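You operate a simulated robot arm through the tools that you are given. There is no shell and no other tool.

Carry out the task below with a simulated robot arm. There is one attempt and no reset: what you move stays moved.

Task
Put things in order on the top of the casting bench. At the end: the beige cup stands where the white-handled block weight stood; the beige pale brush stands on top of the blue-banded flat mould; the white-handled block weight stands where the beige pale brush stood; the silver threaded casting stands where the beige cup stood; whatever was shut is shut again. Leave all else as you found it, and nothing knocked over.

The check looks at the end state, three seconds after you hand in, the way a careful person would. Anything else that was tipped, shoved, dropped, spilled or broken makes it a failure.

Robot
A 6-joint arm with a two-finger parallel gripper, fixed in place. Base frame: the origin is at the foot of the arm, x ahead of it, y to its left, z up; the work surface is at about z = 0. Units: m, rad, N and s.
With the tool pointing down near the work surface it reaches from about 0.14 to 0.58 m from the base axis. Its first joint turns from -1.152 to 1.152 rad. Payload 2.1 kg.
Tool frame: the origin (TCP) lies between the finger pads and is the grasp point; the fingertips stand 0.03 m ahead of it; z points along the fingers, y is the line along which they close. The gripper opens to 0.094 m. The fingers are 0.028 m wide and 0.01 m thick; the gripper's body (0.05 by 0.096 m) begins 0.055 m behind the TCP.
Orientation is told as [roll, pitch, yaw] about the base's x, y, z axes, in that order, counted from this pose: with the fingers straight down and closing along the base's y, the tool's x points along the base's -x, its y along +y and its z along -z.

Tools
- The arm moves only by the tool move_arm. Its argument "commands" is a list of rows, each an object (a shift or turn left out is 0, a gripper value left out holds the last) with "offset": the shift along the tool's x, y, z in m, a list of three; "angular": the turn, a rotation vector about the tool's x, y, z in rad, a list of three. In form: [{"offset": [x, y, z], "angular": [wx, wy, wz]}, ...]. A call has 1 to 20 rows; each row shifts and turns the commanded pose from where the row before left it, along the tool's axes as they then stand. "jaw" is the closure in counts, from 0 (fully open) to 255 (shut), set as the call begins (left out, the last holds). Each row takes 0.2 s and may step no farther than 0.05 m and 0.15 rad from the row before; otherwise, or with a gripper value out of range, the whole call is refused. A pose out of reach is approached as far as the arm can. The call stops where the force on the tool passes 40 N (or 10 N more than at its start, if that is more) or the arm is blocked; 0.2 s more then pass. The fingers move at their own pace (about 0.072 m/s each) and stop on an object; they squeeze with about 33 N. The grip force told is the motor's: it shows also when the fingers shut on nothing. Time passes only in rows, and 0.2 s behind the last, so rows that do not move let the fingers close. It gives the time, the measured TCP pose, the force on the tool (base axes), the opening and the grip force at its end, in the units of the frame above (readings bear some noise), with the torque about the TCP (base axes, N m) and any sound that the robot's microphone picked up.
- Cameras (640 x 400 px; columns grow to the right, rows downward): "scene" is fixed at [0.0376, -0.3655, 0.4759]; the picture's right is [0.93, -0.38, 0.00], its down [-0.29, -0.70, -0.65] and it looks along [0.24, 0.60, -0.76] (base axes); focal length 214 px, centre (320, 200). "wrist" rides on the gripper at [0.076, 0.014, -0.102] in the tool frame; the picture's right is [-0.18, 0.98, 0.00], its down [-0.75, -0.14, -0.64] and it looks along [-0.63, -0.12, 0.77] (tool axes); focal length 243 px, centre (320, 200). There is no depth. A picture from a camera that has moved, and an enlarged one, comes with that camera's place and axes in the base frame and with its lens. The place of the scene camera against the robot may be out by one fixed shift of up to 0.025 m in any direction.
- get_image(camera): a new picture of that camera. No time passes.
- enlarge(camera, box): a new picture of the part [left, top, right, bottom] of that camera's present view, enlarged. No time passes.
- finish_job(): hands the job in; it is judged then, once.

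Nothing tells you positions but the pictures and the camera data. Unless the task says otherwise, let go and move clear before handing in.

The tools are called after "Request:" by a JSON object that holds its "api" and its "payload". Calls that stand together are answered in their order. move_arm: Moves the arm, as the interface text tells. Its arguments: {"type":"object","properties":{"commands":{"type":"array","items":{"type":"object","properties":{"offset":{"type":"array","items":{"type":"number"}},"angular":{"type":"array","items":{"type":"number"}}}}},"jaw":{"type":"number"}},"required":["commands"]} The other tools are called the same way: get_image (camera) takes a picture; enlarge (camera, box) takes an enlarged picture of a part of a camera's view; finish_job () hands the job in.

At the start:

```text
t: 0.0
tcp_pos: [0.3084, 0.1945, 0.2564]
ee_rot: [0.0, 0.0, 0.0]
ft_force: [-0.4, -0.8, 0.6]
ft_torque: [-0.01, -0.01, 0.0]
width: 0.0937
grip_force: 0.0
```

scene: 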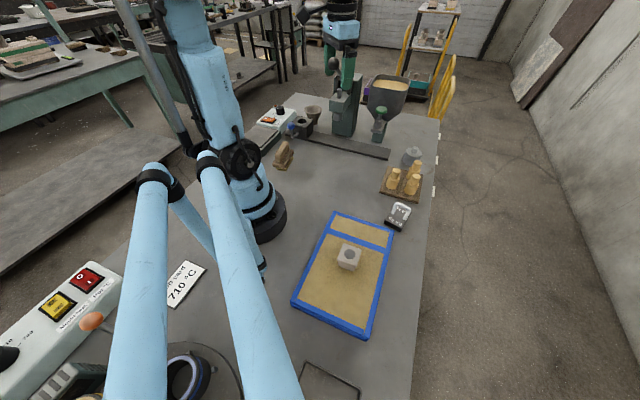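
wrist: 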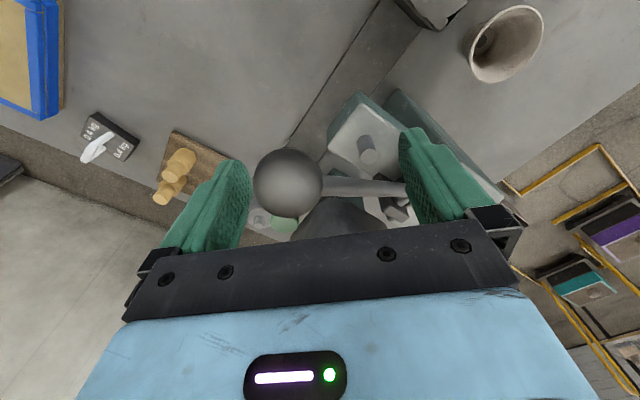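

I see a bench with a blue-framed flat mould, a block weight, brass castings on a board, a cup and a brush-like item. I'll take enlarged views first to identify each object.

Request:
{"api": "enlarge", "payload": {"camera": "scene", "box": [240, 80, 440, 205]}}

Request:
{"api": "enlarge", "payload": {"camera": "scene", "box": [260, 180, 440, 400]}}

Request:
{"api": "enlarge", "payload": {"camera": "scene", "box": [0, 230, 300, 400]}}

Request:
{"api": "enlarge", "payload": {"camera": "wrist", "box": [0, 0, 320, 240]}}

Request:
{"api": "enlarge", "payload": {"camera": "wrist", "box": [280, 0, 640, 240]}}

```text
3.20 times, centred on (340, 142) of scene
camera zoom: at [0.0376, -0.3655, 0.4759], right [0.93, -0.38, 0.0], down [-0.29, -0.7, -0.65], along [0.24, 0.6, -0.76], focal length 686 px, centre (256, 384)
```

zoom: 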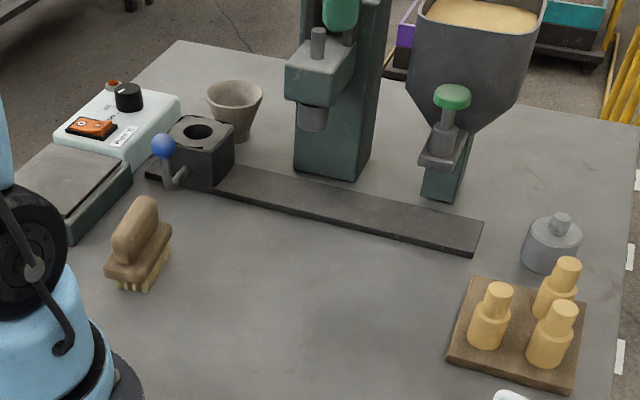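

```text
1.82 times, centred on (350, 290) of scene
camera zoom: at [0.0376, -0.3655, 0.4759], right [0.93, -0.38, 0.0], down [-0.29, -0.7, -0.65], along [0.24, 0.6, -0.76], focal length 390 px, centre (266, 36)
```

zoom: 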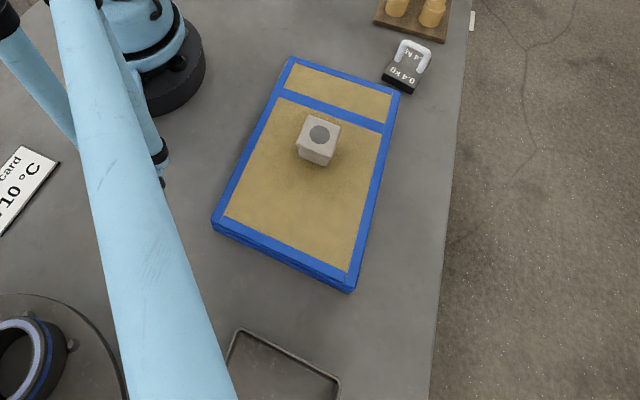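

```text
2.13 times, centred on (150, 315) of scene
camera zoom: at [0.0376, -0.3655, 0.4759], right [0.93, -0.38, 0.0], down [-0.29, -0.7, -0.65], along [0.24, 0.6, -0.76], focal length 458 px, centre (683, -45)
```

zoom: 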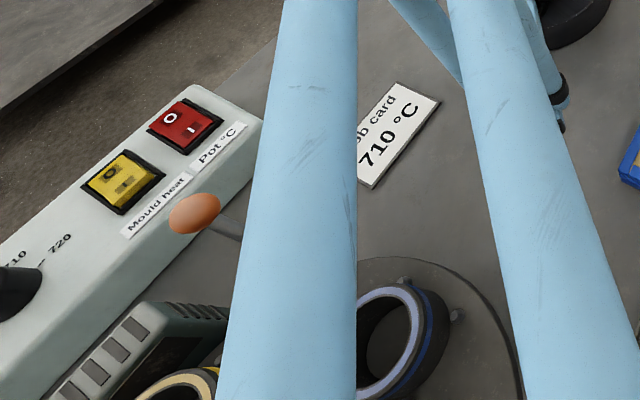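

```text
1.67 times, centred on (160, 120) of wrist
camera zoom: at [0.2347, 0.2093, 0.3585], right [0.18, 0.98, 0.0], down [0.75, -0.14, 0.64], along [0.63, -0.12, -0.77], focal length 404 px, centre (587, 333)
```

zoom: 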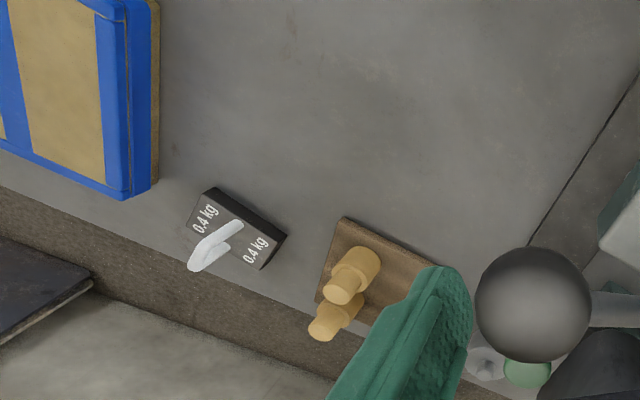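

```text
1.67 times, centred on (460, 120) of wrist
camera zoom: at [0.2347, 0.2093, 0.3585], right [0.18, 0.98, 0.0], down [0.75, -0.14, 0.64], along [0.63, -0.12, -0.77], focal length 404 px, centre (87, 333)
```

zoom: 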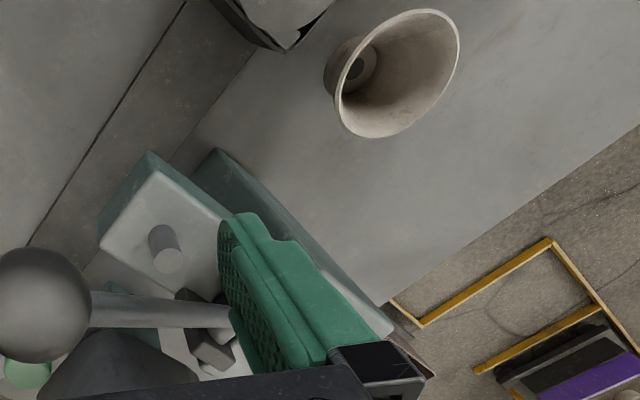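

The cup, brush, block weight and blue-framed mould are located roughly, but the silver threaded casting isn't certain yet. I'll enlarge a few areas more before moving.

Request:
{"api": "enlarge", "payload": {"camera": "scene", "box": [250, 0, 450, 125]}}

Request:
{"api": "enlarge", "payload": {"camera": "scene", "box": [370, 135, 450, 235]}}

Request:
{"api": "enlarge", "payload": {"camera": "scene", "box": [255, 95, 335, 175]}}

Request:
{"api": "enlarge", "payload": {"camera": "scene", "box": [320, 230, 380, 280]}}

Request:
{"api": "enlarge", "payload": {"camera": "scene", "box": [0, 0, 320, 200]}}

```text
3.20 times, centred on (350, 62) of scene
camera zoom: at [0.0376, -0.3655, 0.4759], right [0.93, -0.38, 0.0], down [-0.29, -0.7, -0.65], along [0.24, 0.6, -0.76], focal length 686 px, centre (224, 640)
```

zoom: 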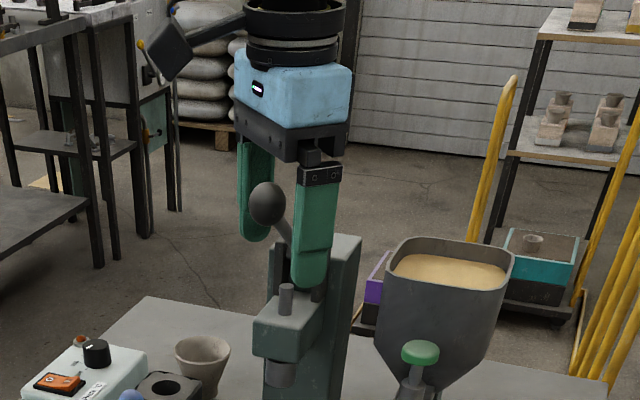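

```text
4.00 times, centred on (410, 185) of scene
camera zoom: at [0.0376, -0.3655, 0.4759], right [0.93, -0.38, 0.0], down [-0.29, -0.7, -0.65], along [0.24, 0.6, -0.76], focal length 858 px, centre (-40, 260)
```

zoom: 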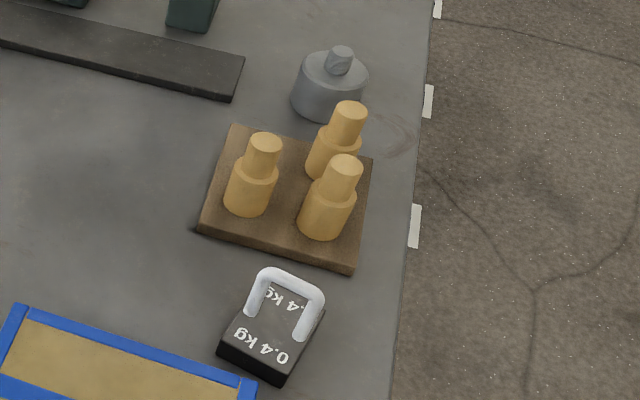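

```text
5.00 times, centred on (295, 135) of scene
camera zoom: at [0.0376, -0.3655, 0.4759], right [0.93, -0.38, 0.0], down [-0.29, -0.7, -0.65], along [0.24, 0.6, -0.76], focal length 1072 px, centre (445, 525)
```

zoom: 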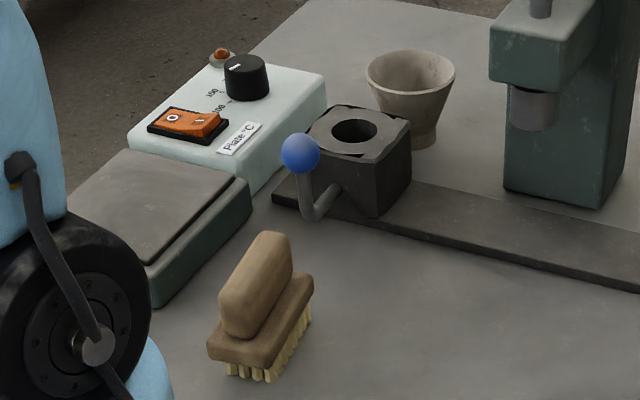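

```text
8.00 times, centred on (350, 255) of scene
camera zoom: at [0.0376, -0.3655, 0.4759], right [0.93, -0.38, 0.0], down [-0.29, -0.7, -0.65], along [0.24, 0.6, -0.76], focal length 1716 px, centre (80, -240)
```

zoom: 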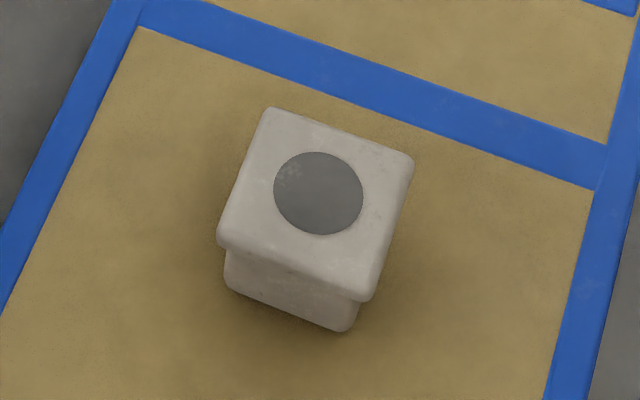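

```text
2.00 times, centred on (160, 100) of scene
camera zoom: at [0.0376, -0.3655, 0.4759], right [0.93, -0.38, 0.0], down [-0.29, -0.7, -0.65], along [0.24, 0.6, -0.76], focal length 429 px, centre (640, 400)
```

zoom: 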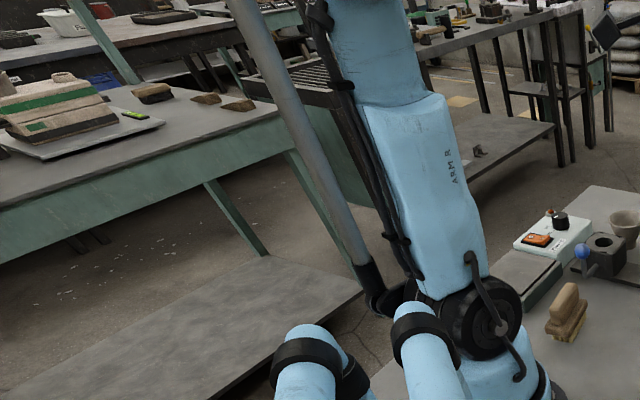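

The press lever's ball knob appears to sit between the open fingers, so I'll raise the gripper straight up first. Then I'll look around with the wrist camera.

Request:
{"api": "move_arm", "payload": {"commands": [{"offset": [0, 0, -0.03]}, {"offset": [0, 0, -0.03]}, {"offset": [0, 0, -0.03]}, {"offset": [0, 0, -0.02]}], "jaw": 0}}

Request:
{"api": "get_image", "payload": {"camera": "wrist"}}

Request:
{"api": "get_image", "payload": {"camera": "scene"}}

```text
t: 1.0
tcp_pos: [0.3112, 0.1934, 0.3673]
ee_rot: [-0.001, 0.0, 0.0]
ft_force: [-0.4, 0.5, -0.3]
ft_torque: [0.0, -0.01, 0.03]
width: 0.0939
grip_force: 0.1
```

```text
taken
camera wrist: at [0.2365, 0.2079, 0.4693], right [0.18, 0.98, 0.0], down [0.75, -0.14, 0.64], along [0.63, -0.12, -0.77], focal length 243 px, centre (320, 200)
```

wrist: 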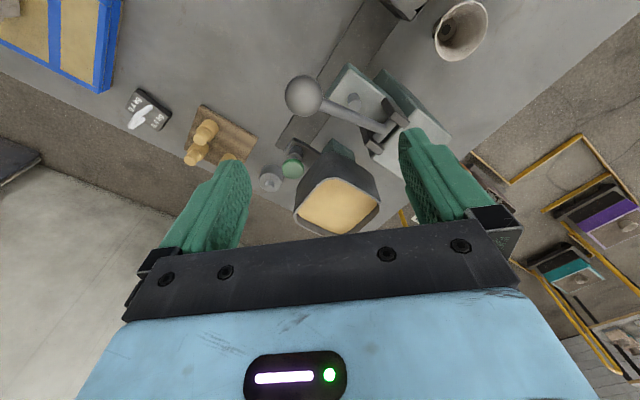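

```text
taken
```

scene: 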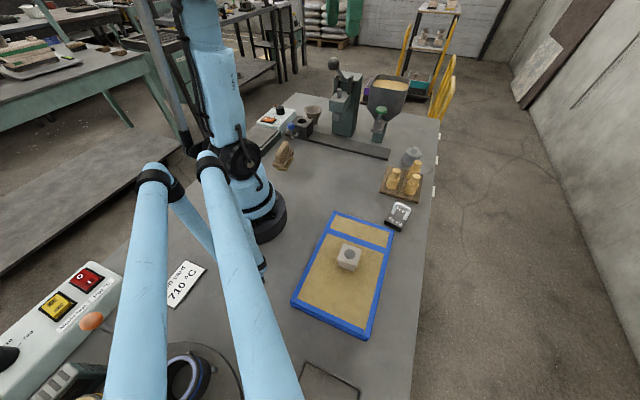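

The gripper is clear of the lever ball. I'll zoom in on the wrist view to identify the castings and the cup.

Request:
{"api": "enlarge", "payload": {"camera": "wrist", "box": [170, 80, 330, 210]}}

Request:
{"api": "enlarge", "payload": {"camera": "wrist", "box": [260, 0, 500, 180]}}

Request:
{"api": "enlarge", "payload": {"camera": "wrist", "box": [0, 0, 240, 170]}}

Request:
{"api": "enlarge", "payload": {"camera": "scene", "box": [290, 40, 450, 170]}}

```text
3.08 times, centred on (250, 145) of wrist
camera zoom: at [0.2365, 0.2079, 0.4693], right [0.18, 0.98, 0.0], down [0.75, -0.14, 0.64], along [0.63, -0.12, -0.77], focal length 746 px, centre (535, 369)
```

zoom: 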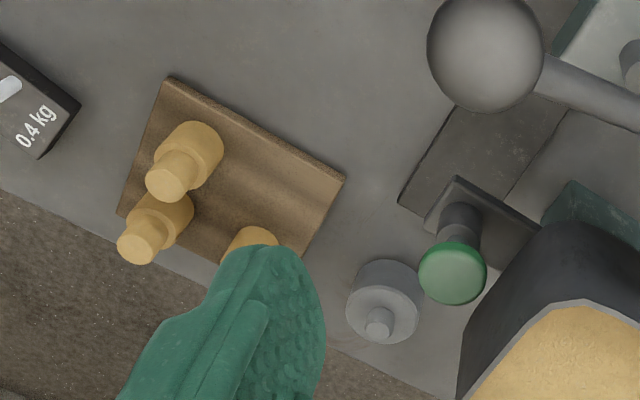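

```text
2.22 times, centred on (380, 90) of wrist
camera zoom: at [0.2365, 0.2079, 0.4693], right [0.18, 0.98, 0.0], down [0.75, -0.14, 0.64], along [0.63, -0.12, -0.77], focal length 539 px, centre (187, 444)
```

zoom: 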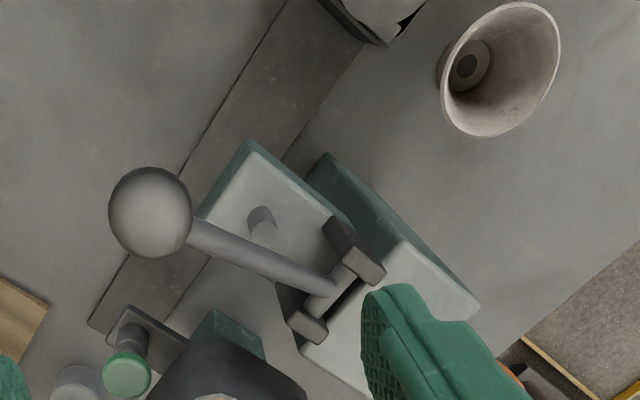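

```text
2.35 times, centred on (120, 85) of wrist
camera zoom: at [0.2365, 0.2079, 0.4693], right [0.18, 0.98, 0.0], down [0.75, -0.14, 0.64], along [0.63, -0.12, -0.77], focal length 571 px, centre (791, 471)
```

zoom: 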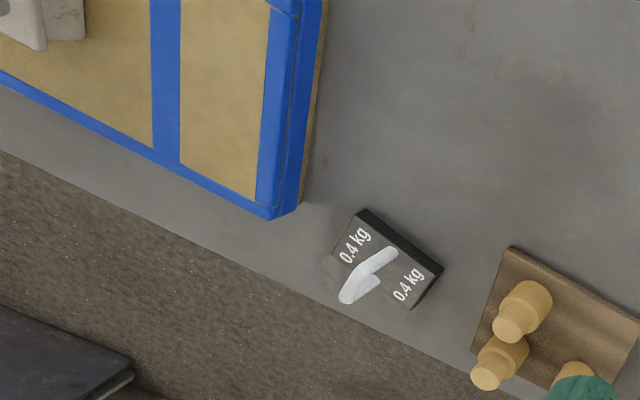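

```text
3.08 times, centred on (370, 105) of scene
camera zoom: at [0.0376, -0.3655, 0.4759], right [0.93, -0.38, 0.0], down [-0.29, -0.7, -0.65], along [0.24, 0.6, -0.76], focal length 660 px, centre (166, 492)
```

zoom: 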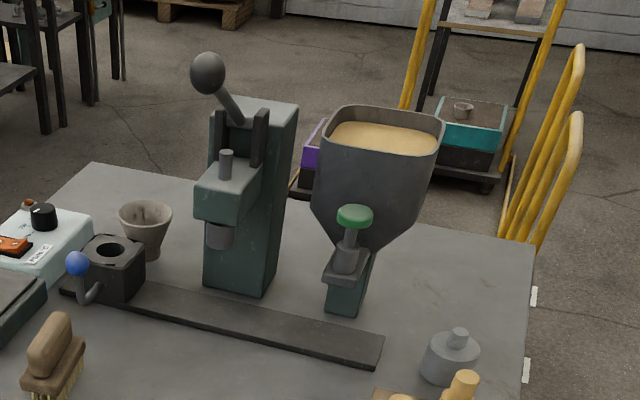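

The silver casting candidate is the grey cylinder with a stud beside the brass-coloured ones, but the black die with the blue handle could also hold something. I'll move over the brush, die and cup area to look closer.

Request:
{"api": "move_arm", "payload": {"commands": [{"offset": [0.035, 0.017, 0]}, {"offset": [0.035, 0.017, 0]}, {"offset": [0.035, 0.017, 0]}, {"offset": [0.035, 0.017, 0]}]}}

Request:
{"api": "get_image", "payload": {"camera": "wrist"}}

Request:
{"api": "enlarge", "payload": {"camera": "wrist", "box": [320, 20, 480, 130]}}

Request:
{"api": "get_image", "payload": {"camera": "scene"}}

```text
t: 2.0
tcp_pos: [0.1695, 0.2606, 0.3698]
ee_rot: [0.001, 0.0, 0.0]
ft_force: [0.0, 0.4, -0.1]
ft_torque: [0.0, 0.0, 0.02]
width: 0.0938
grip_force: 0.0
```

```text
taken
camera wrist: at [0.0946, 0.2748, 0.472], right [0.18, 0.98, 0.0], down [0.75, -0.14, 0.64], along [0.63, -0.12, -0.77], focal length 243 px, centre (320, 200)
```

wrist: 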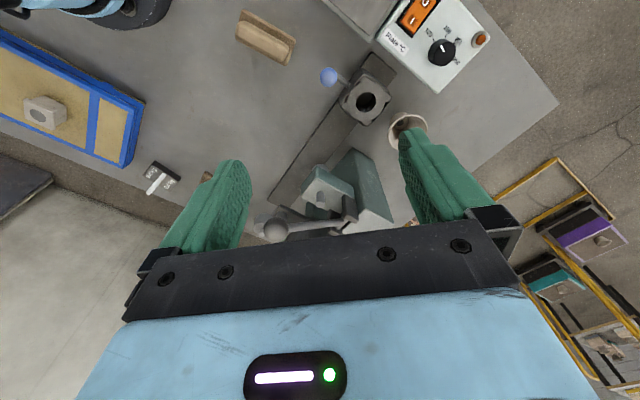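

```text
3.64 times, centred on (400, 75) of wrist
camera zoom: at [0.0946, 0.2748, 0.472], right [0.18, 0.98, 0.0], down [0.75, -0.14, 0.64], along [0.63, -0.12, -0.77], focal length 882 px, centre (29, 654)
```

zoom: 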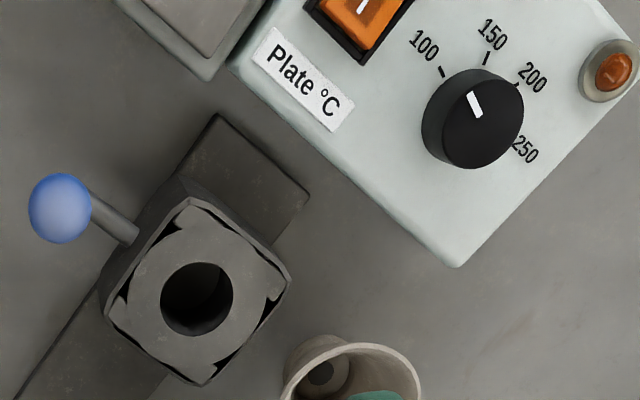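

```text
taken
```

scene: 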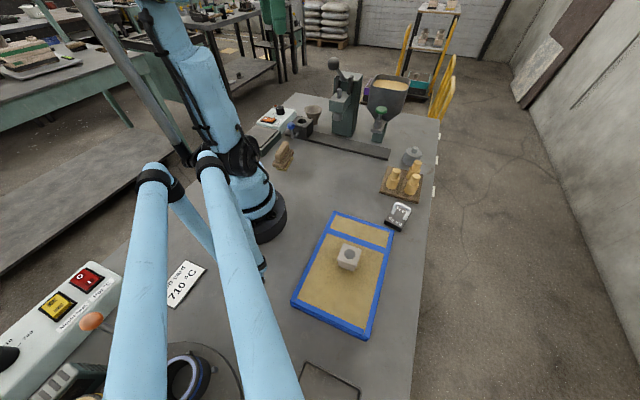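

The die looks empty and the cup stands just behind it. Next I'll move over to inspect the grey casting near the brass-coloured pieces up close.

Request:
{"api": "move_arm", "payload": {"commands": [{"offset": [-0.03, -0.038, 0]}, {"offset": [-0.03, -0.038, 0]}, {"offset": [-0.03, -0.038, 0]}, {"offset": [-0.03, -0.038, 0]}, {"offset": [-0.03, -0.038, 0]}, {"offset": [-0.01, -0.04, 0]}, {"offset": [0, 0, 0.045]}, {"offset": [0, 0, 0.045]}, {"offset": [0, 0, 0.045]}, {"offset": [0, 0, 0.045]}]}}

Request:
{"api": "get_image", "payload": {"camera": "wrist"}}

Request:
{"api": "enlarge", "payload": {"camera": "wrist", "box": [260, 80, 420, 200]}}

```text
t: 4.2
tcp_pos: [0.3283, 0.0367, 0.1871]
ee_rot: [0.001, -0.001, 0.0]
ft_force: [-0.5, 0.8, 0.0]
ft_torque: [-0.04, 0.04, -0.01]
width: 0.094
grip_force: 0.2
```

```text
taken
camera wrist: at [0.2551, 0.0512, 0.2882], right [0.18, 0.98, 0.0], down [0.75, -0.14, 0.64], along [0.63, -0.12, -0.77], focal length 243 px, centre (320, 200)
```

wrist: 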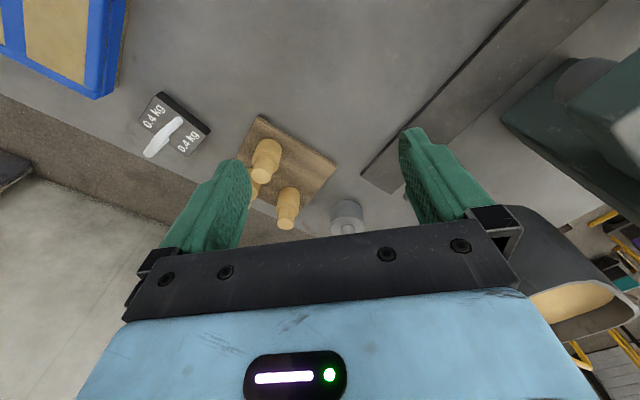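

```text
3.33 times, centred on (340, 140) of wrist
camera zoom: at [0.2551, 0.0512, 0.2882], right [0.18, 0.98, 0.0], down [0.75, -0.14, 0.64], along [0.63, -0.12, -0.77], focal length 809 px, centre (253, 400)
```

zoom: 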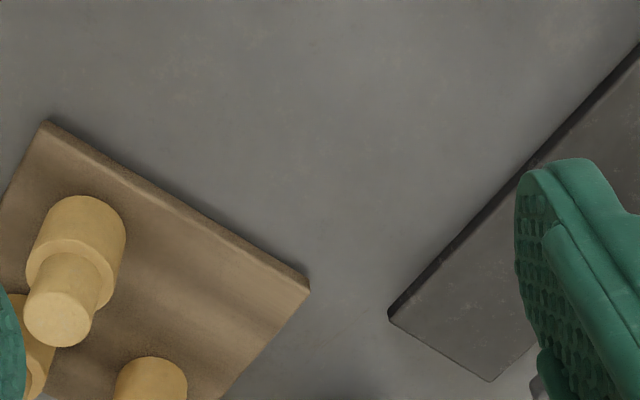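

I need a closer look at the grey cylinder, so I'll move forward above the bench toward it at a safe height.

Request:
{"api": "enlarge", "payload": {"camera": "wrist", "box": [300, 170, 400, 240]}}

Request:
{"api": "move_arm", "payload": {"commands": [{"offset": [-0.04, 0.0, 0]}, {"offset": [-0.04, 0.0, 0]}, {"offset": [-0.04, 0.0, 0.0]}]}}

Request:
{"api": "get_image", "payload": {"camera": "wrist"}}

Request:
{"api": "enlarge", "payload": {"camera": "wrist", "box": [240, 80, 400, 190]}}

```text
5.71 times, centred on (350, 205) of wrist
camera zoom: at [0.2551, 0.0512, 0.2882], right [0.18, 0.98, 0.0], down [0.75, -0.14, 0.64], along [0.63, -0.12, -0.77], focal length 1386 px, centre (149, 171)
```

zoom: 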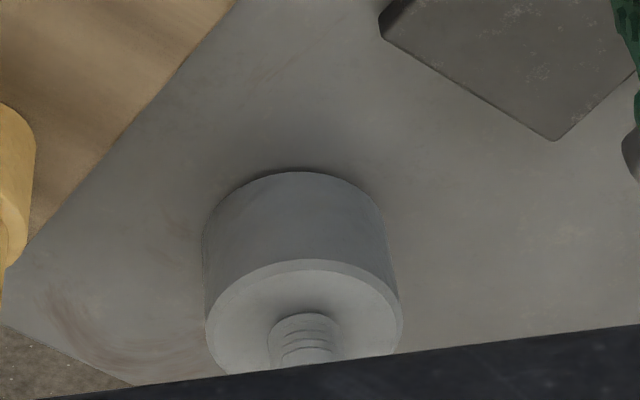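

```text
t: 5.0
tcp_pos: [0.4502, 0.033, 0.1884]
ee_rot: [-0.001, 0.001, 0.001]
ft_force: [-0.2, 0.1, -0.1]
ft_torque: [-0.03, -0.06, -0.01]
width: 0.094
grip_force: 0.1
```

```text
taken
camera wrist: at [0.3759, 0.0484, 0.2898], right [0.18, 0.98, 0.0], down [0.75, -0.14, 0.64], along [0.63, -0.12, -0.77], focal length 243 px, centre (320, 200)
```

wrist: 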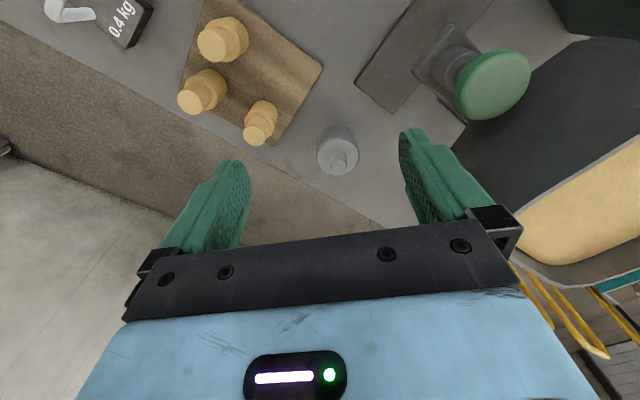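

```text
3.64 times, centred on (320, 135) of wrist
camera zoom: at [0.3759, 0.0484, 0.2898], right [0.18, 0.98, 0.0], down [0.75, -0.14, 0.64], along [0.63, -0.12, -0.77], focal length 882 px, centre (320, 436)
```

zoom: 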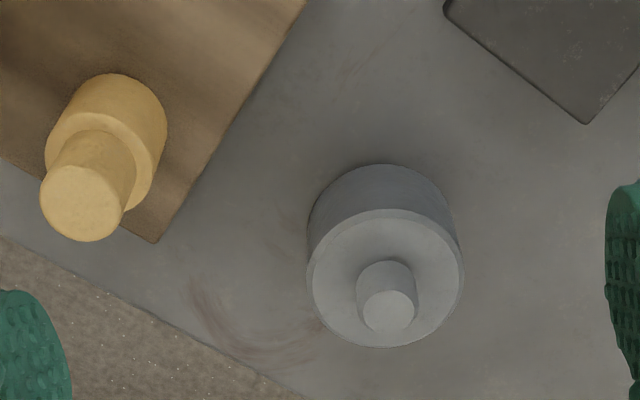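

The grey cylinder has a ribbed (threaded) stud on top, so it is the silver threaded casting, at about (0.523, 0.044). Next I'll look at the weight and the mould.

Request:
{"api": "move_arm", "payload": {"commands": [{"offset": [0.03, -0.01, -0.03]}, {"offset": [0.035, -0.035, -0.02]}, {"offset": [0.035, -0.04, 0]}, {"offset": [0.03, -0.04, 0]}, {"offset": [0.02, -0.02, 0]}]}}

Request:
{"api": "get_image", "payload": {"camera": "wrist"}}

Request:
{"api": "enlarge", "payload": {"camera": "wrist", "box": [240, 40, 400, 150]}}

```text
refused: row 2 steps farther than a row can; nothing moved
```

```text
taken
camera wrist: at [0.3759, 0.0484, 0.2898], right [0.18, 0.98, 0.0], down [0.75, -0.14, 0.64], along [0.63, -0.12, -0.77], focal length 243 px, centre (320, 200)
```

wrist: 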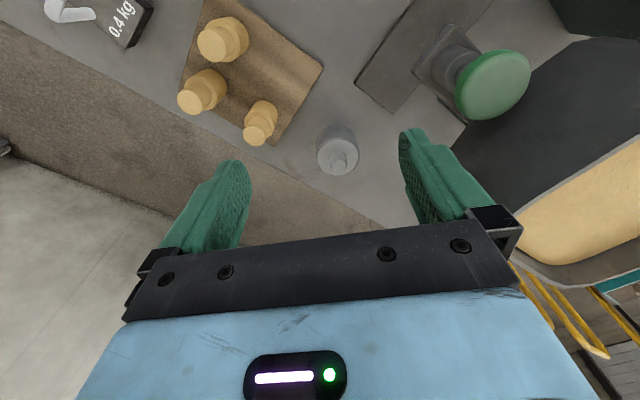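

```text
3.64 times, centred on (320, 95) of wrist
camera zoom: at [0.3759, 0.0484, 0.2898], right [0.18, 0.98, 0.0], down [0.75, -0.14, 0.64], along [0.63, -0.12, -0.77], focal length 882 px, centre (320, 582)
```

zoom: 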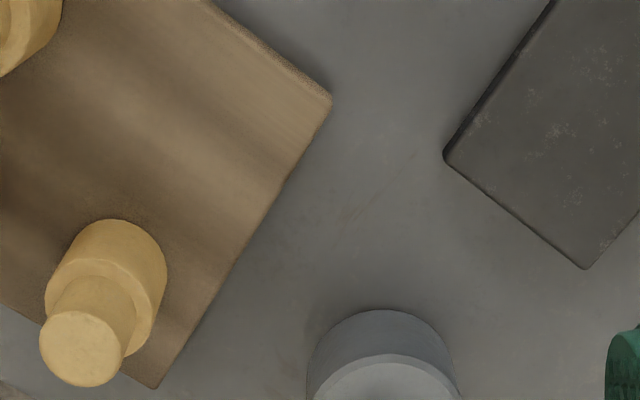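

The command was refused for a step that was too long. I'll resend it with smaller steps toward the area above the weight.

Request:
{"api": "move_arm", "payload": {"commands": [{"offset": [0.025, -0.015, -0.02]}, {"offset": [0.03, -0.03, -0.01]}, {"offset": [0.03, -0.03, 0]}, {"offset": [0.03, -0.03, 0]}, {"offset": [0.02, -0.04, 0]}, {"offset": [0, -0.015, 0]}]}}

Request:
{"api": "get_image", "payload": {"camera": "wrist"}}

Request:
{"api": "enlarge", "payload": {"camera": "wrist", "box": [240, 40, 400, 150]}}

```text
t: 6.4
tcp_pos: [0.3152, -0.127, 0.2172]
ee_rot: [-0.001, 0.0, 0.001]
ft_force: [-0.4, -0.2, 0.1]
ft_torque: [0.0, 0.0, 0.03]
width: 0.094
grip_force: 0.1
```

```text
taken
camera wrist: at [0.2403, -0.112, 0.3201], right [0.18, 0.98, 0.0], down [0.75, -0.14, 0.64], along [0.63, -0.12, -0.77], focal length 243 px, centre (320, 200)
```

wrist: 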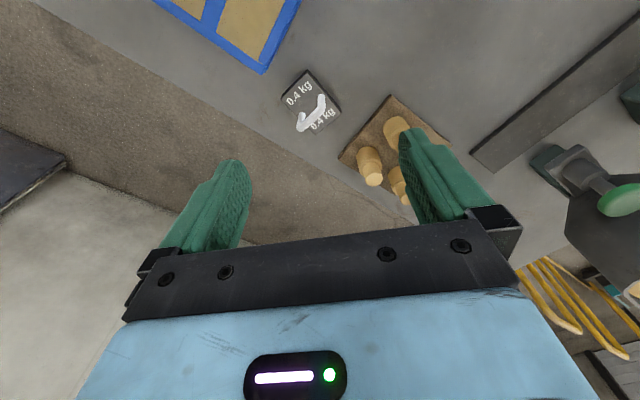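

```text
3.64 times, centred on (320, 95) of wrist
camera zoom: at [0.2403, -0.112, 0.3201], right [0.18, 0.98, 0.0], down [0.75, -0.14, 0.64], along [0.63, -0.12, -0.77], focal length 882 px, centre (320, 582)
```

zoom: 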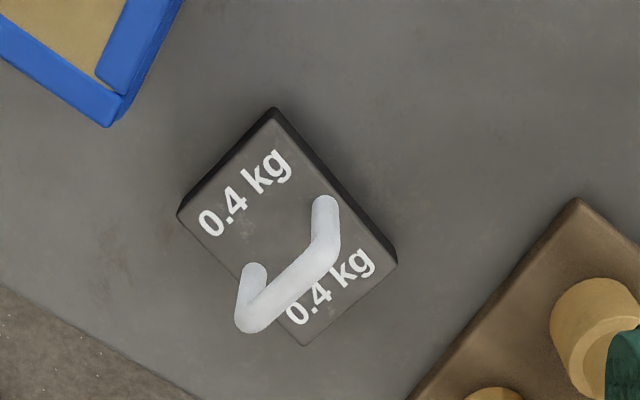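

The weight is at about (0.338, -0.140), with its handle running across the short side. Now I'll check the mould top.

Request:
{"api": "move_arm", "payload": {"commands": [{"offset": [0.02, 0, -0.04]}, {"offset": [0.04, -0.01, -0.02]}, {"offset": [0.045, -0.01, 0]}, {"offset": [0.045, -0.01, 0]}, {"offset": [0.02, -0.02, 0]}]}}

Request:
{"api": "get_image", "payload": {"camera": "wrist"}}

Request:
{"api": "enlarge", "payload": {"camera": "wrist", "box": [160, 0, 400, 160]}}

```text
t: 7.6
tcp_pos: [0.1464, -0.176, 0.2753]
ee_rot: [-0.002, 0.0, 0.001]
ft_force: [0.1, -0.5, -0.1]
ft_torque: [-0.03, 0.01, 0.01]
width: 0.094
grip_force: 0.0
```

```text
taken
camera wrist: at [0.0703, -0.1612, 0.3778], right [0.18, 0.98, 0.0], down [0.75, -0.14, 0.64], along [0.63, -0.12, -0.77], focal length 243 px, centre (320, 200)
```

wrist: 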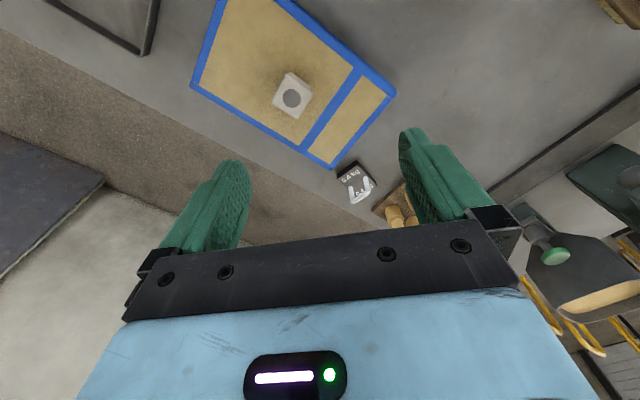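

```text
2.50 times, centred on (280, 80) of wrist
camera zoom: at [0.0703, -0.1612, 0.3778], right [0.18, 0.98, 0.0], down [0.75, -0.14, 0.64], along [0.63, -0.12, -0.77], focal length 606 px, centre (420, 500)
```

zoom: 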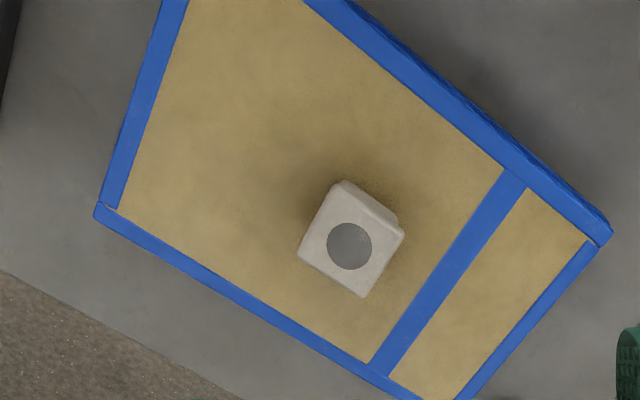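

The blue-framed box with the cross band is the flat mould, with a capped block at its centre and a free sand strip past the cross band. Next I'll measure the mould height in the scene view and look at the brush from above.

Request:
{"api": "enlarge", "payload": {"camera": "scene", "box": [330, 300, 400, 345]}}

Request:
{"api": "move_arm", "payload": {"commands": [{"offset": [-0.0347, 0.032, 0]}, {"offset": [-0.0347, 0.032, 0]}, {"offset": [-0.0347, 0.032, 0]}, {"offset": [0, 0.0433, 0]}, {"offset": [0, 0.0433, 0]}, {"offset": [0, 0.0433, 0]}, {"offset": [0.0225, 0.0325, 0]}, {"offset": [0.0225, 0.0325, 0]}, {"offset": [0.0225, 0.0325, 0]}, {"offset": [0.0225, 0.0325, 0]}]}}

Request:
{"api": "get_image", "payload": {"camera": "wrist"}}

Request:
{"api": "enlarge", "payload": {"camera": "wrist", "box": [240, 0, 400, 110]}}

```text
8.89 times, centred on (365, 322) of scene
camera zoom: at [0.0376, -0.3655, 0.4759], right [0.93, -0.38, 0.0], down [-0.29, -0.7, -0.65], along [0.24, 0.6, -0.76], focal length 1906 px, centre (-80, -889)
```

zoom: 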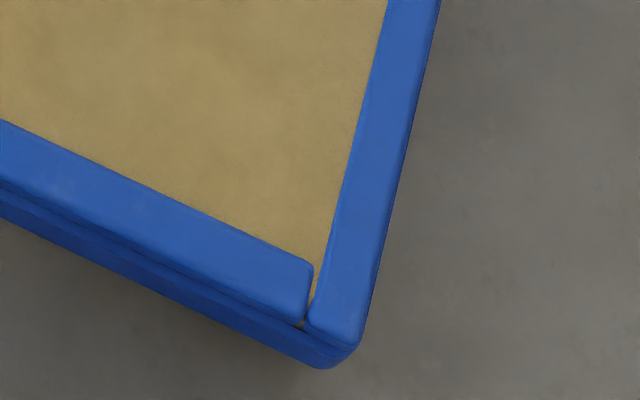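

```text
t: 9.8
tcp_pos: [0.1584, 0.1781, 0.2772]
ee_rot: [0.001, 0.001, -0.001]
ft_force: [-0.1, 0.3, -0.3]
ft_torque: [0.01, 0.0, 0.0]
width: 0.0941
grip_force: 0.1
```

```text
taken
camera wrist: at [0.0831, 0.1931, 0.3788], right [0.19, 0.98, 0.0], down [0.75, -0.14, 0.64], along [0.63, -0.12, -0.77], focal length 243 px, centre (320, 200)
```

wrist: 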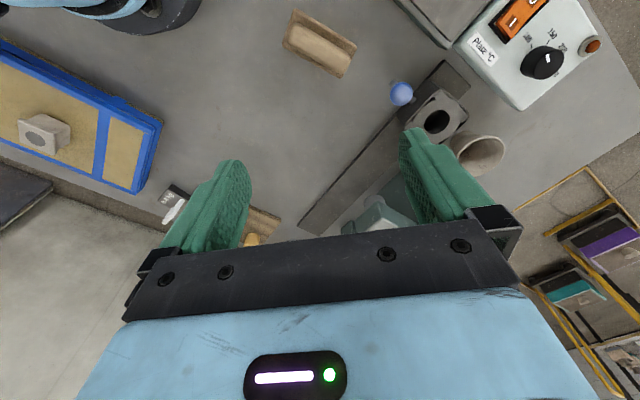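

```text
3.64 times, centred on (320, 55) of wrist
camera zoom: at [0.0831, 0.1931, 0.3788], right [0.19, 0.98, 0.0], down [0.75, -0.14, 0.64], along [0.63, -0.12, -0.77], focal length 882 px, centre (320, 727)
```

zoom: 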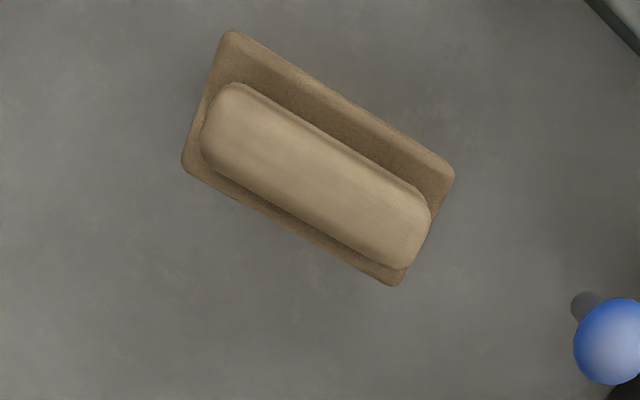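

The brush is at about (0.130, 0.184), with its long axis about 53° from x, and it is roughly 0.084 × 0.040 m and 0.055 m high. I'll turn the gripper to close across its handle and check the alignment.

Request:
{"api": "move_arm", "payload": {"commands": [{"angular": [0, 0, -0.1314]}, {"angular": [0, 0, -0.1314]}, {"angular": [0, 0, -0.1314]}, {"angular": [0, 0, -0.1314]}, {"angular": [0, 0, -0.1314]}, {"angular": [0, 0, -0.1314]}, {"angular": [0, 0, -0.1314]}]}}

Request:
{"api": "get_image", "payload": {"camera": "wrist"}}

```text
t: 11.4
tcp_pos: [0.1574, 0.1789, 0.2774]
ee_rot: [0.002, 0.0, 0.924]
ft_force: [-0.3, 0.2, 0.0]
ft_torque: [0.03, 0.02, 0.05]
width: 0.094
grip_force: 0.0
```

```text
taken
camera wrist: at [0.1016, 0.1268, 0.3787], right [-0.67, 0.74, 0.0], down [0.57, 0.52, 0.64], along [0.48, 0.43, -0.77], focal length 243 px, centre (320, 200)
```

wrist: 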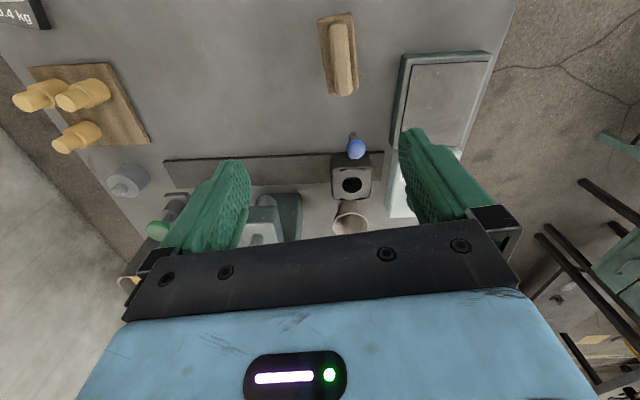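

Request:
{"api": "enlarge", "payload": {"camera": "wrist", "box": [270, 0, 430, 110]}}

```text
3.64 times, centred on (350, 55) of wrist
camera zoom: at [0.1016, 0.1268, 0.3787], right [-0.67, 0.74, 0.0], down [0.57, 0.52, 0.64], along [0.48, 0.43, -0.77], focal length 882 px, centre (211, 727)
```

zoom: 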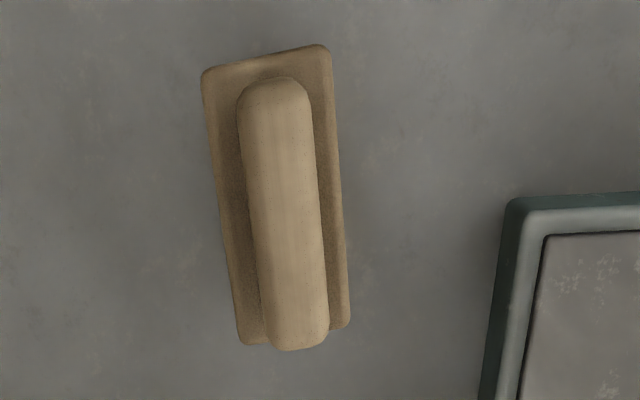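

Brush centre is about (0.128, 0.183). I'll shift over it and descend to a point just above the handle to check alignment.

Request:
{"api": "move_arm", "payload": {"commands": [{"offset": [0.0144, 0.026, 0]}, {"offset": [0, 0, 0.04]}, {"offset": [0, 0, 0.04]}, {"offset": [0, 0, 0.04]}, {"offset": [0, 0, 0.04]}, {"offset": [0, 0, 0]}]}}

Request:
{"api": "get_image", "payload": {"camera": "wrist"}}

Request:
{"api": "enlarge", "payload": {"camera": "scene", "box": [230, 90, 340, 180]}}

```text
t: 12.8
tcp_pos: [0.1327, 0.183, 0.1161]
ee_rot: [0.001, 0.001, 0.92]
ft_force: [0.2, -0.2, 0.1]
ft_torque: [-0.03, 0.01, 0.02]
width: 0.0938
grip_force: 0.0
```

```text
taken
camera wrist: at [0.0765, 0.1312, 0.2176], right [-0.67, 0.74, 0.0], down [0.57, 0.51, 0.64], along [0.48, 0.43, -0.77], focal length 243 px, centre (320, 200)
```

wrist: 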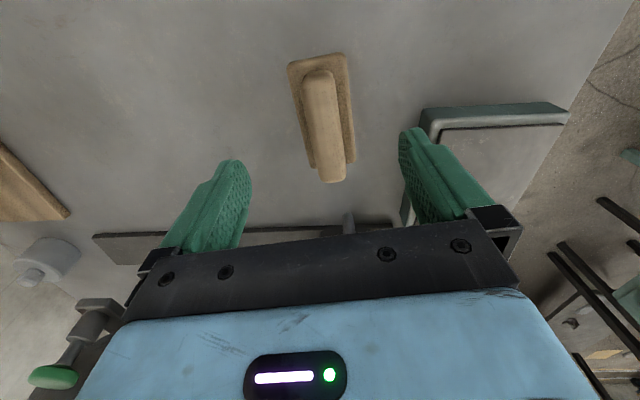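

```text
4.44 times, centred on (285, 135) of scene
camera zoom: at [0.0376, -0.3655, 0.4759], right [0.93, -0.38, 0.0], down [-0.29, -0.7, -0.65], along [0.24, 0.6, -0.76], focal length 953 px, centre (476, 489)
```

zoom: 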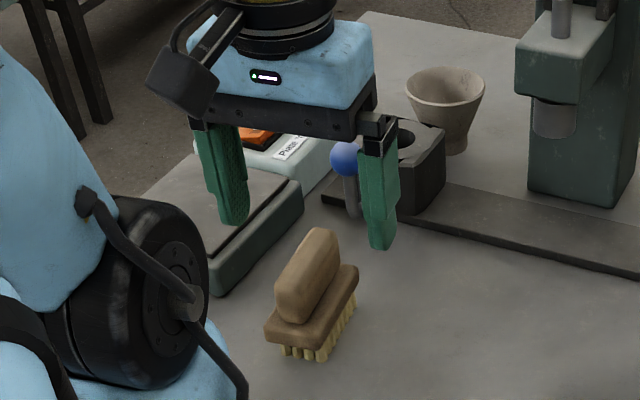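

Request:
{"api": "enlarge", "payload": {"camera": "wrist", "box": [240, 40, 400, 200]}}

```text
2.50 times, centred on (320, 120) of wrist
camera zoom: at [0.0765, 0.1312, 0.2176], right [-0.67, 0.74, 0.0], down [0.57, 0.51, 0.64], along [0.48, 0.43, -0.77], focal length 606 px, centre (320, 400)
```

zoom: 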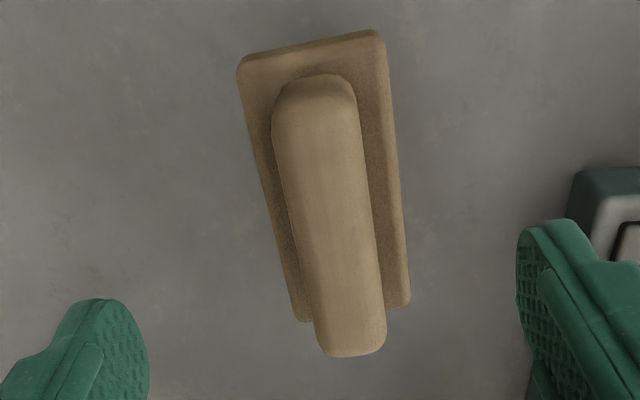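

The gripper is nearly centred on the handle. I'll nudge it 4 mm sideways, narrow the jaws, descend to handle height, and grip.

Request:
{"api": "move_arm", "payload": {"commands": [{"offset": [0, 0.004, 0]}, {"offset": [0, 0, 0.02]}, {"offset": [0, 0, 0.02]}, {"offset": [0, 0, 0.01]}, {"offset": [0, 0, 0]}], "jaw": 80}}

Request:
{"api": "get_image", "payload": {"camera": "wrist"}}

Request:
{"api": "enlarge", "payload": {"camera": "scene", "box": [230, 90, 340, 180]}}

```text
t: 14.0
tcp_pos: [0.1258, 0.1854, 0.0664]
ee_rot: [0.001, 0.0, 0.921]
ft_force: [0.8, 0.2, -0.3]
ft_torque: [-0.01, 0.02, 0.01]
width: 0.0643
grip_force: 0.2
```

```text
taken
camera wrist: at [0.0699, 0.1338, 0.168], right [-0.67, 0.74, 0.0], down [0.57, 0.51, 0.64], along [0.48, 0.43, -0.77], focal length 243 px, centre (320, 200)
```

wrist: 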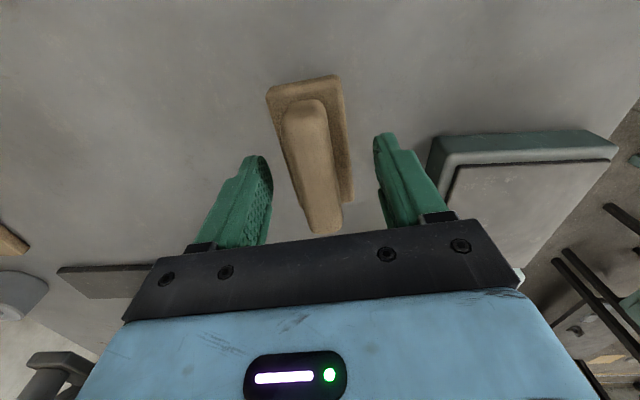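

```text
4.44 times, centred on (285, 135) of scene
camera zoom: at [0.0376, -0.3655, 0.4759], right [0.93, -0.38, 0.0], down [-0.29, -0.7, -0.65], along [0.24, 0.6, -0.76], focal length 953 px, centre (476, 489)
```

zoom: 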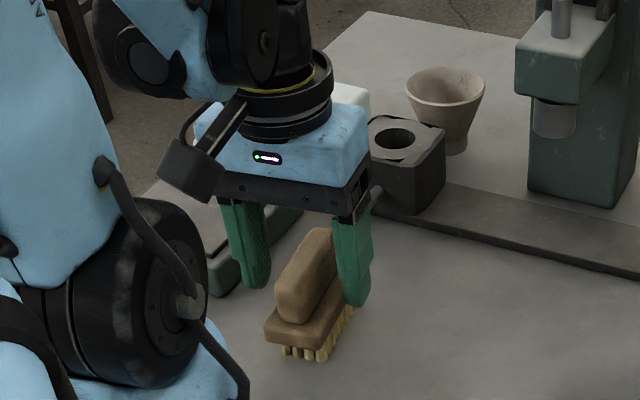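

The handle is between the fingers, so I'll close the jaws on it.

Request:
{"api": "move_arm", "payload": {"commands": [{"offset": [0, 0, 0]}, {"offset": [0, 0, 0]}, {"offset": [0, 0, 0]}, {"offset": [0, 0, 0]}], "jaw": 255}}

Request:
{"api": "get_image", "payload": {"camera": "wrist"}}

```text
t: 15.0
tcp_pos: [0.1256, 0.1851, 0.0654]
ee_rot: [-0.001, 0.0, 0.919]
ft_force: [0.0, 0.6, 0.4]
ft_torque: [0.02, 0.0, -0.01]
width: 0.0256
grip_force: 32.6
```

```text
taken
camera wrist: at [0.0699, 0.1338, 0.1681], right [-0.67, 0.74, 0.0], down [0.57, 0.51, 0.64], along [0.48, 0.43, -0.77], focal length 243 px, centre (320, 200)
```

wrist: 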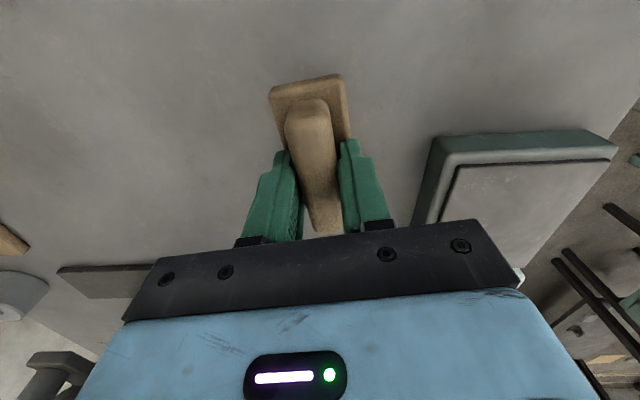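

The brush is gripped with a handle width of 0.0256 m. I'll lift it straight up and check that it hangs level.

Request:
{"api": "move_arm", "payload": {"commands": [{"offset": [0, 0, -0.02]}, {"offset": [0, 0, -0.04]}, {"offset": [0, 0, -0.04]}, {"offset": [0, 0, -0.04]}]}}

Request:
{"api": "get_image", "payload": {"camera": "wrist"}}

Request:
{"api": "enlarge", "payload": {"camera": "scene", "box": [220, 60, 360, 180]}}

```text
t: 16.0
tcp_pos: [0.1288, 0.1847, 0.2059]
ee_rot: [0.001, 0.002, 0.919]
ft_force: [0.3, 0.7, -0.7]
ft_torque: [-0.02, -0.01, 0.03]
width: 0.0256
grip_force: 33.0
```

```text
taken
camera wrist: at [0.0727, 0.1334, 0.3078], right [-0.67, 0.74, 0.0], down [0.57, 0.51, 0.64], along [0.48, 0.43, -0.77], focal length 243 px, centre (320, 200)
```

wrist: 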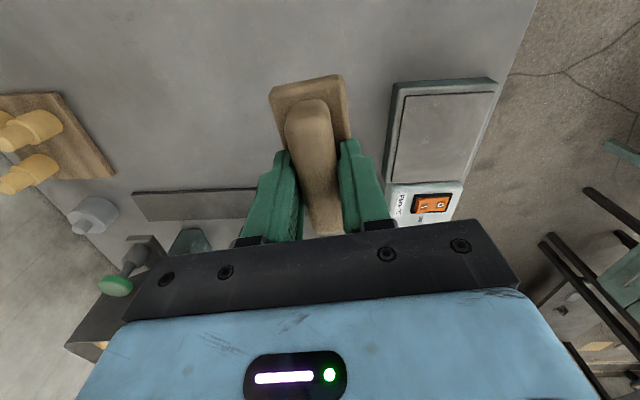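

```text
3.33 times, centred on (290, 120) of scene
camera zoom: at [0.0376, -0.3655, 0.476], right [0.93, -0.38, 0.0], down [-0.29, -0.7, -0.65], along [0.24, 0.6, -0.76], focal length 715 px, centre (420, 467)
```

zoom: 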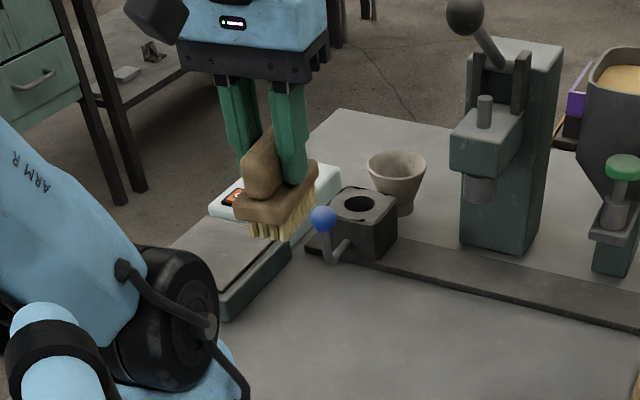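

The brush is lifted and level. I'll carry it around in front of the base toward the free strip of the mould, turning the gripper as I go.

Request:
{"api": "move_arm", "payload": {"commands": [{"offset": [0.0107, -0.0329, 0], "angular": [0, 0, 0.1407]}, {"offset": [0.0059, -0.0341, 0], "angular": [0, 0, 0.1407]}, {"offset": [0.0011, -0.0345, 0], "angular": [0, 0, 0.1407]}, {"offset": [0.0056, -0.0348, 0], "angular": [0, 0, 0.1407]}, {"offset": [0.0007, -0.0353, 0], "angular": [0, 0, 0.1407]}, {"offset": [-0.0043, -0.035, 0], "angular": [0, 0, 0.1407]}, {"offset": [0.0003, -0.0376, 0], "angular": [0, 0, 0.1407]}, {"offset": [-0.0049, -0.0373, 0], "angular": [0, 0, 0.1407]}, {"offset": [-0.0024, -0.0376, 0], "angular": [0, 0, 0.1407]}, {"offset": [-0.0077, -0.0369, 0], "angular": [0, 0, 0.1407]}, {"angular": [0, 0, 0.1407]}, {"angular": [0, 0, 0.1407]}, {"offset": [0, 0, 0]}]}}

Request:
{"api": "get_image", "payload": {"camera": "wrist"}}

Request:
{"api": "get_image", "payload": {"camera": "scene"}}

```text
t: 18.8
tcp_pos: [0.216, -0.1489, 0.2086]
ee_rot: [0.001, 0.0, -0.771]
ft_force: [0.5, 0.1, -1.0]
ft_torque: [0.0, -0.03, -0.01]
width: 0.0259
grip_force: 33.2
```

```text
taken
camera wrist: at [0.173, -0.0858, 0.3093], right [0.82, 0.58, 0.0], down [0.44, -0.63, 0.64], along [0.37, -0.52, -0.77], focal length 243 px, centre (320, 200)
```

wrist: 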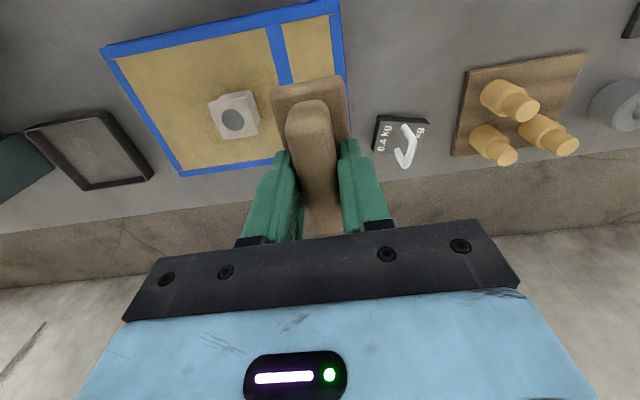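

```text
taken
```

scene: 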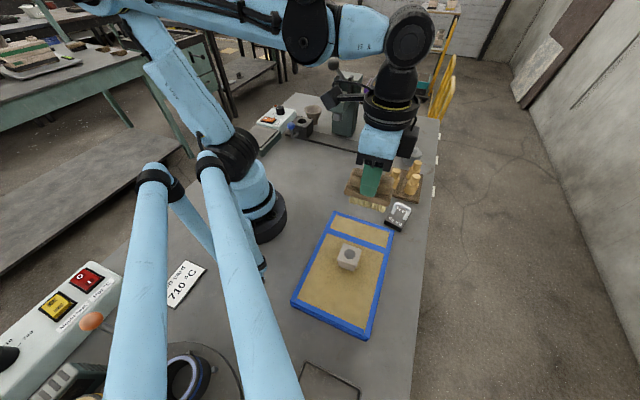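

Request:
{"api": "enlarge", "payload": {"camera": "wrist", "box": [200, 0, 400, 190]}}

```text
2.11 times, centred on (300, 95) of wrist
camera zoom: at [0.173, -0.0858, 0.3093], right [0.82, 0.58, 0.0], down [0.44, -0.63, 0.64], along [0.37, -0.52, -0.77], focal length 511 px, centre (362, 421)
```

zoom: 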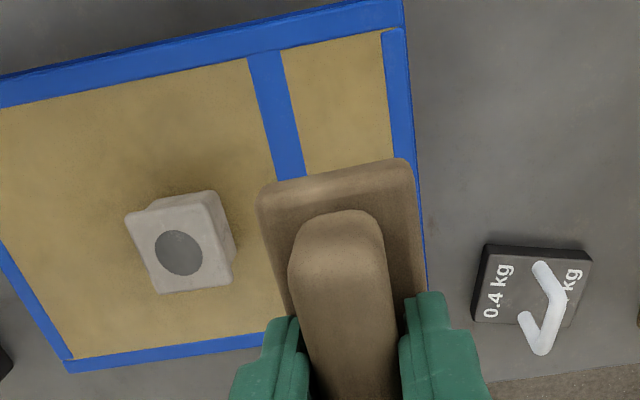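

The gripper is right above the free strip past the cross band. I'll descend most of the way and look again.

Request:
{"api": "move_arm", "payload": {"commands": [{"offset": [0.0005, -0.002, 0.03]}, {"offset": [0, 0, 0.03]}, {"offset": [0, 0, 0.027]}, {"offset": [0, 0, 0]}]}}

Request:
{"api": "get_image", "payload": {"camera": "wrist"}}

Request:
{"api": "enlarge", "payload": {"camera": "scene", "box": [310, 150, 430, 250]}}

```text
t: 19.8
tcp_pos: [0.2152, -0.1495, 0.1198]
ee_rot: [-0.001, 0.001, -0.769]
ft_force: [0.2, -0.7, -1.0]
ft_torque: [0.02, 0.02, -0.03]
width: 0.0256
grip_force: 32.7
```

```text
taken
camera wrist: at [0.1711, -0.0863, 0.2216], right [0.82, 0.58, 0.0], down [0.44, -0.63, 0.64], along [0.37, -0.52, -0.77], focal length 243 px, centre (320, 200)
```

wrist: 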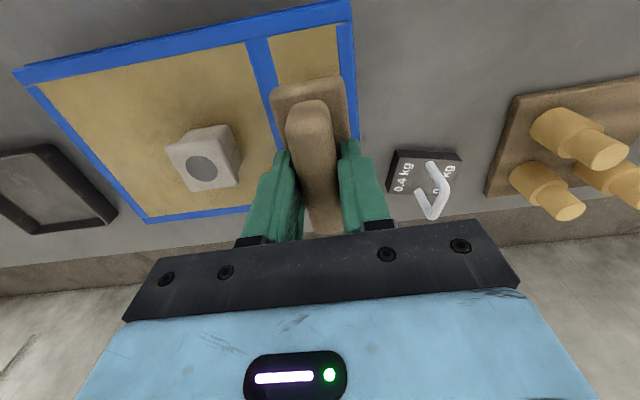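

```text
4.00 times, centred on (370, 200) of scene
camera zoom: at [0.0376, -0.3655, 0.4759], right [0.93, -0.38, 0.0], down [-0.29, -0.7, -0.65], along [0.24, 0.6, -0.76], focal length 858 px, centre (120, 200)
```

zoom: 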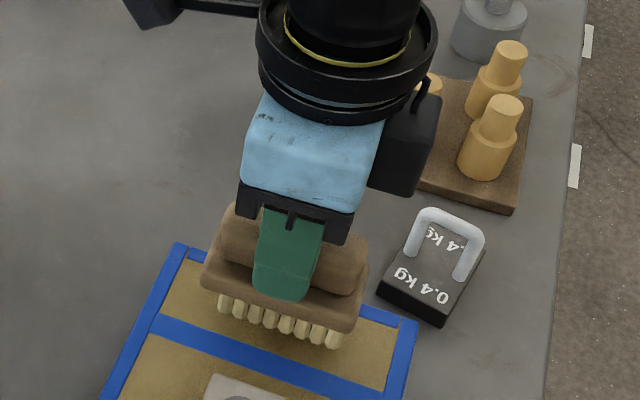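

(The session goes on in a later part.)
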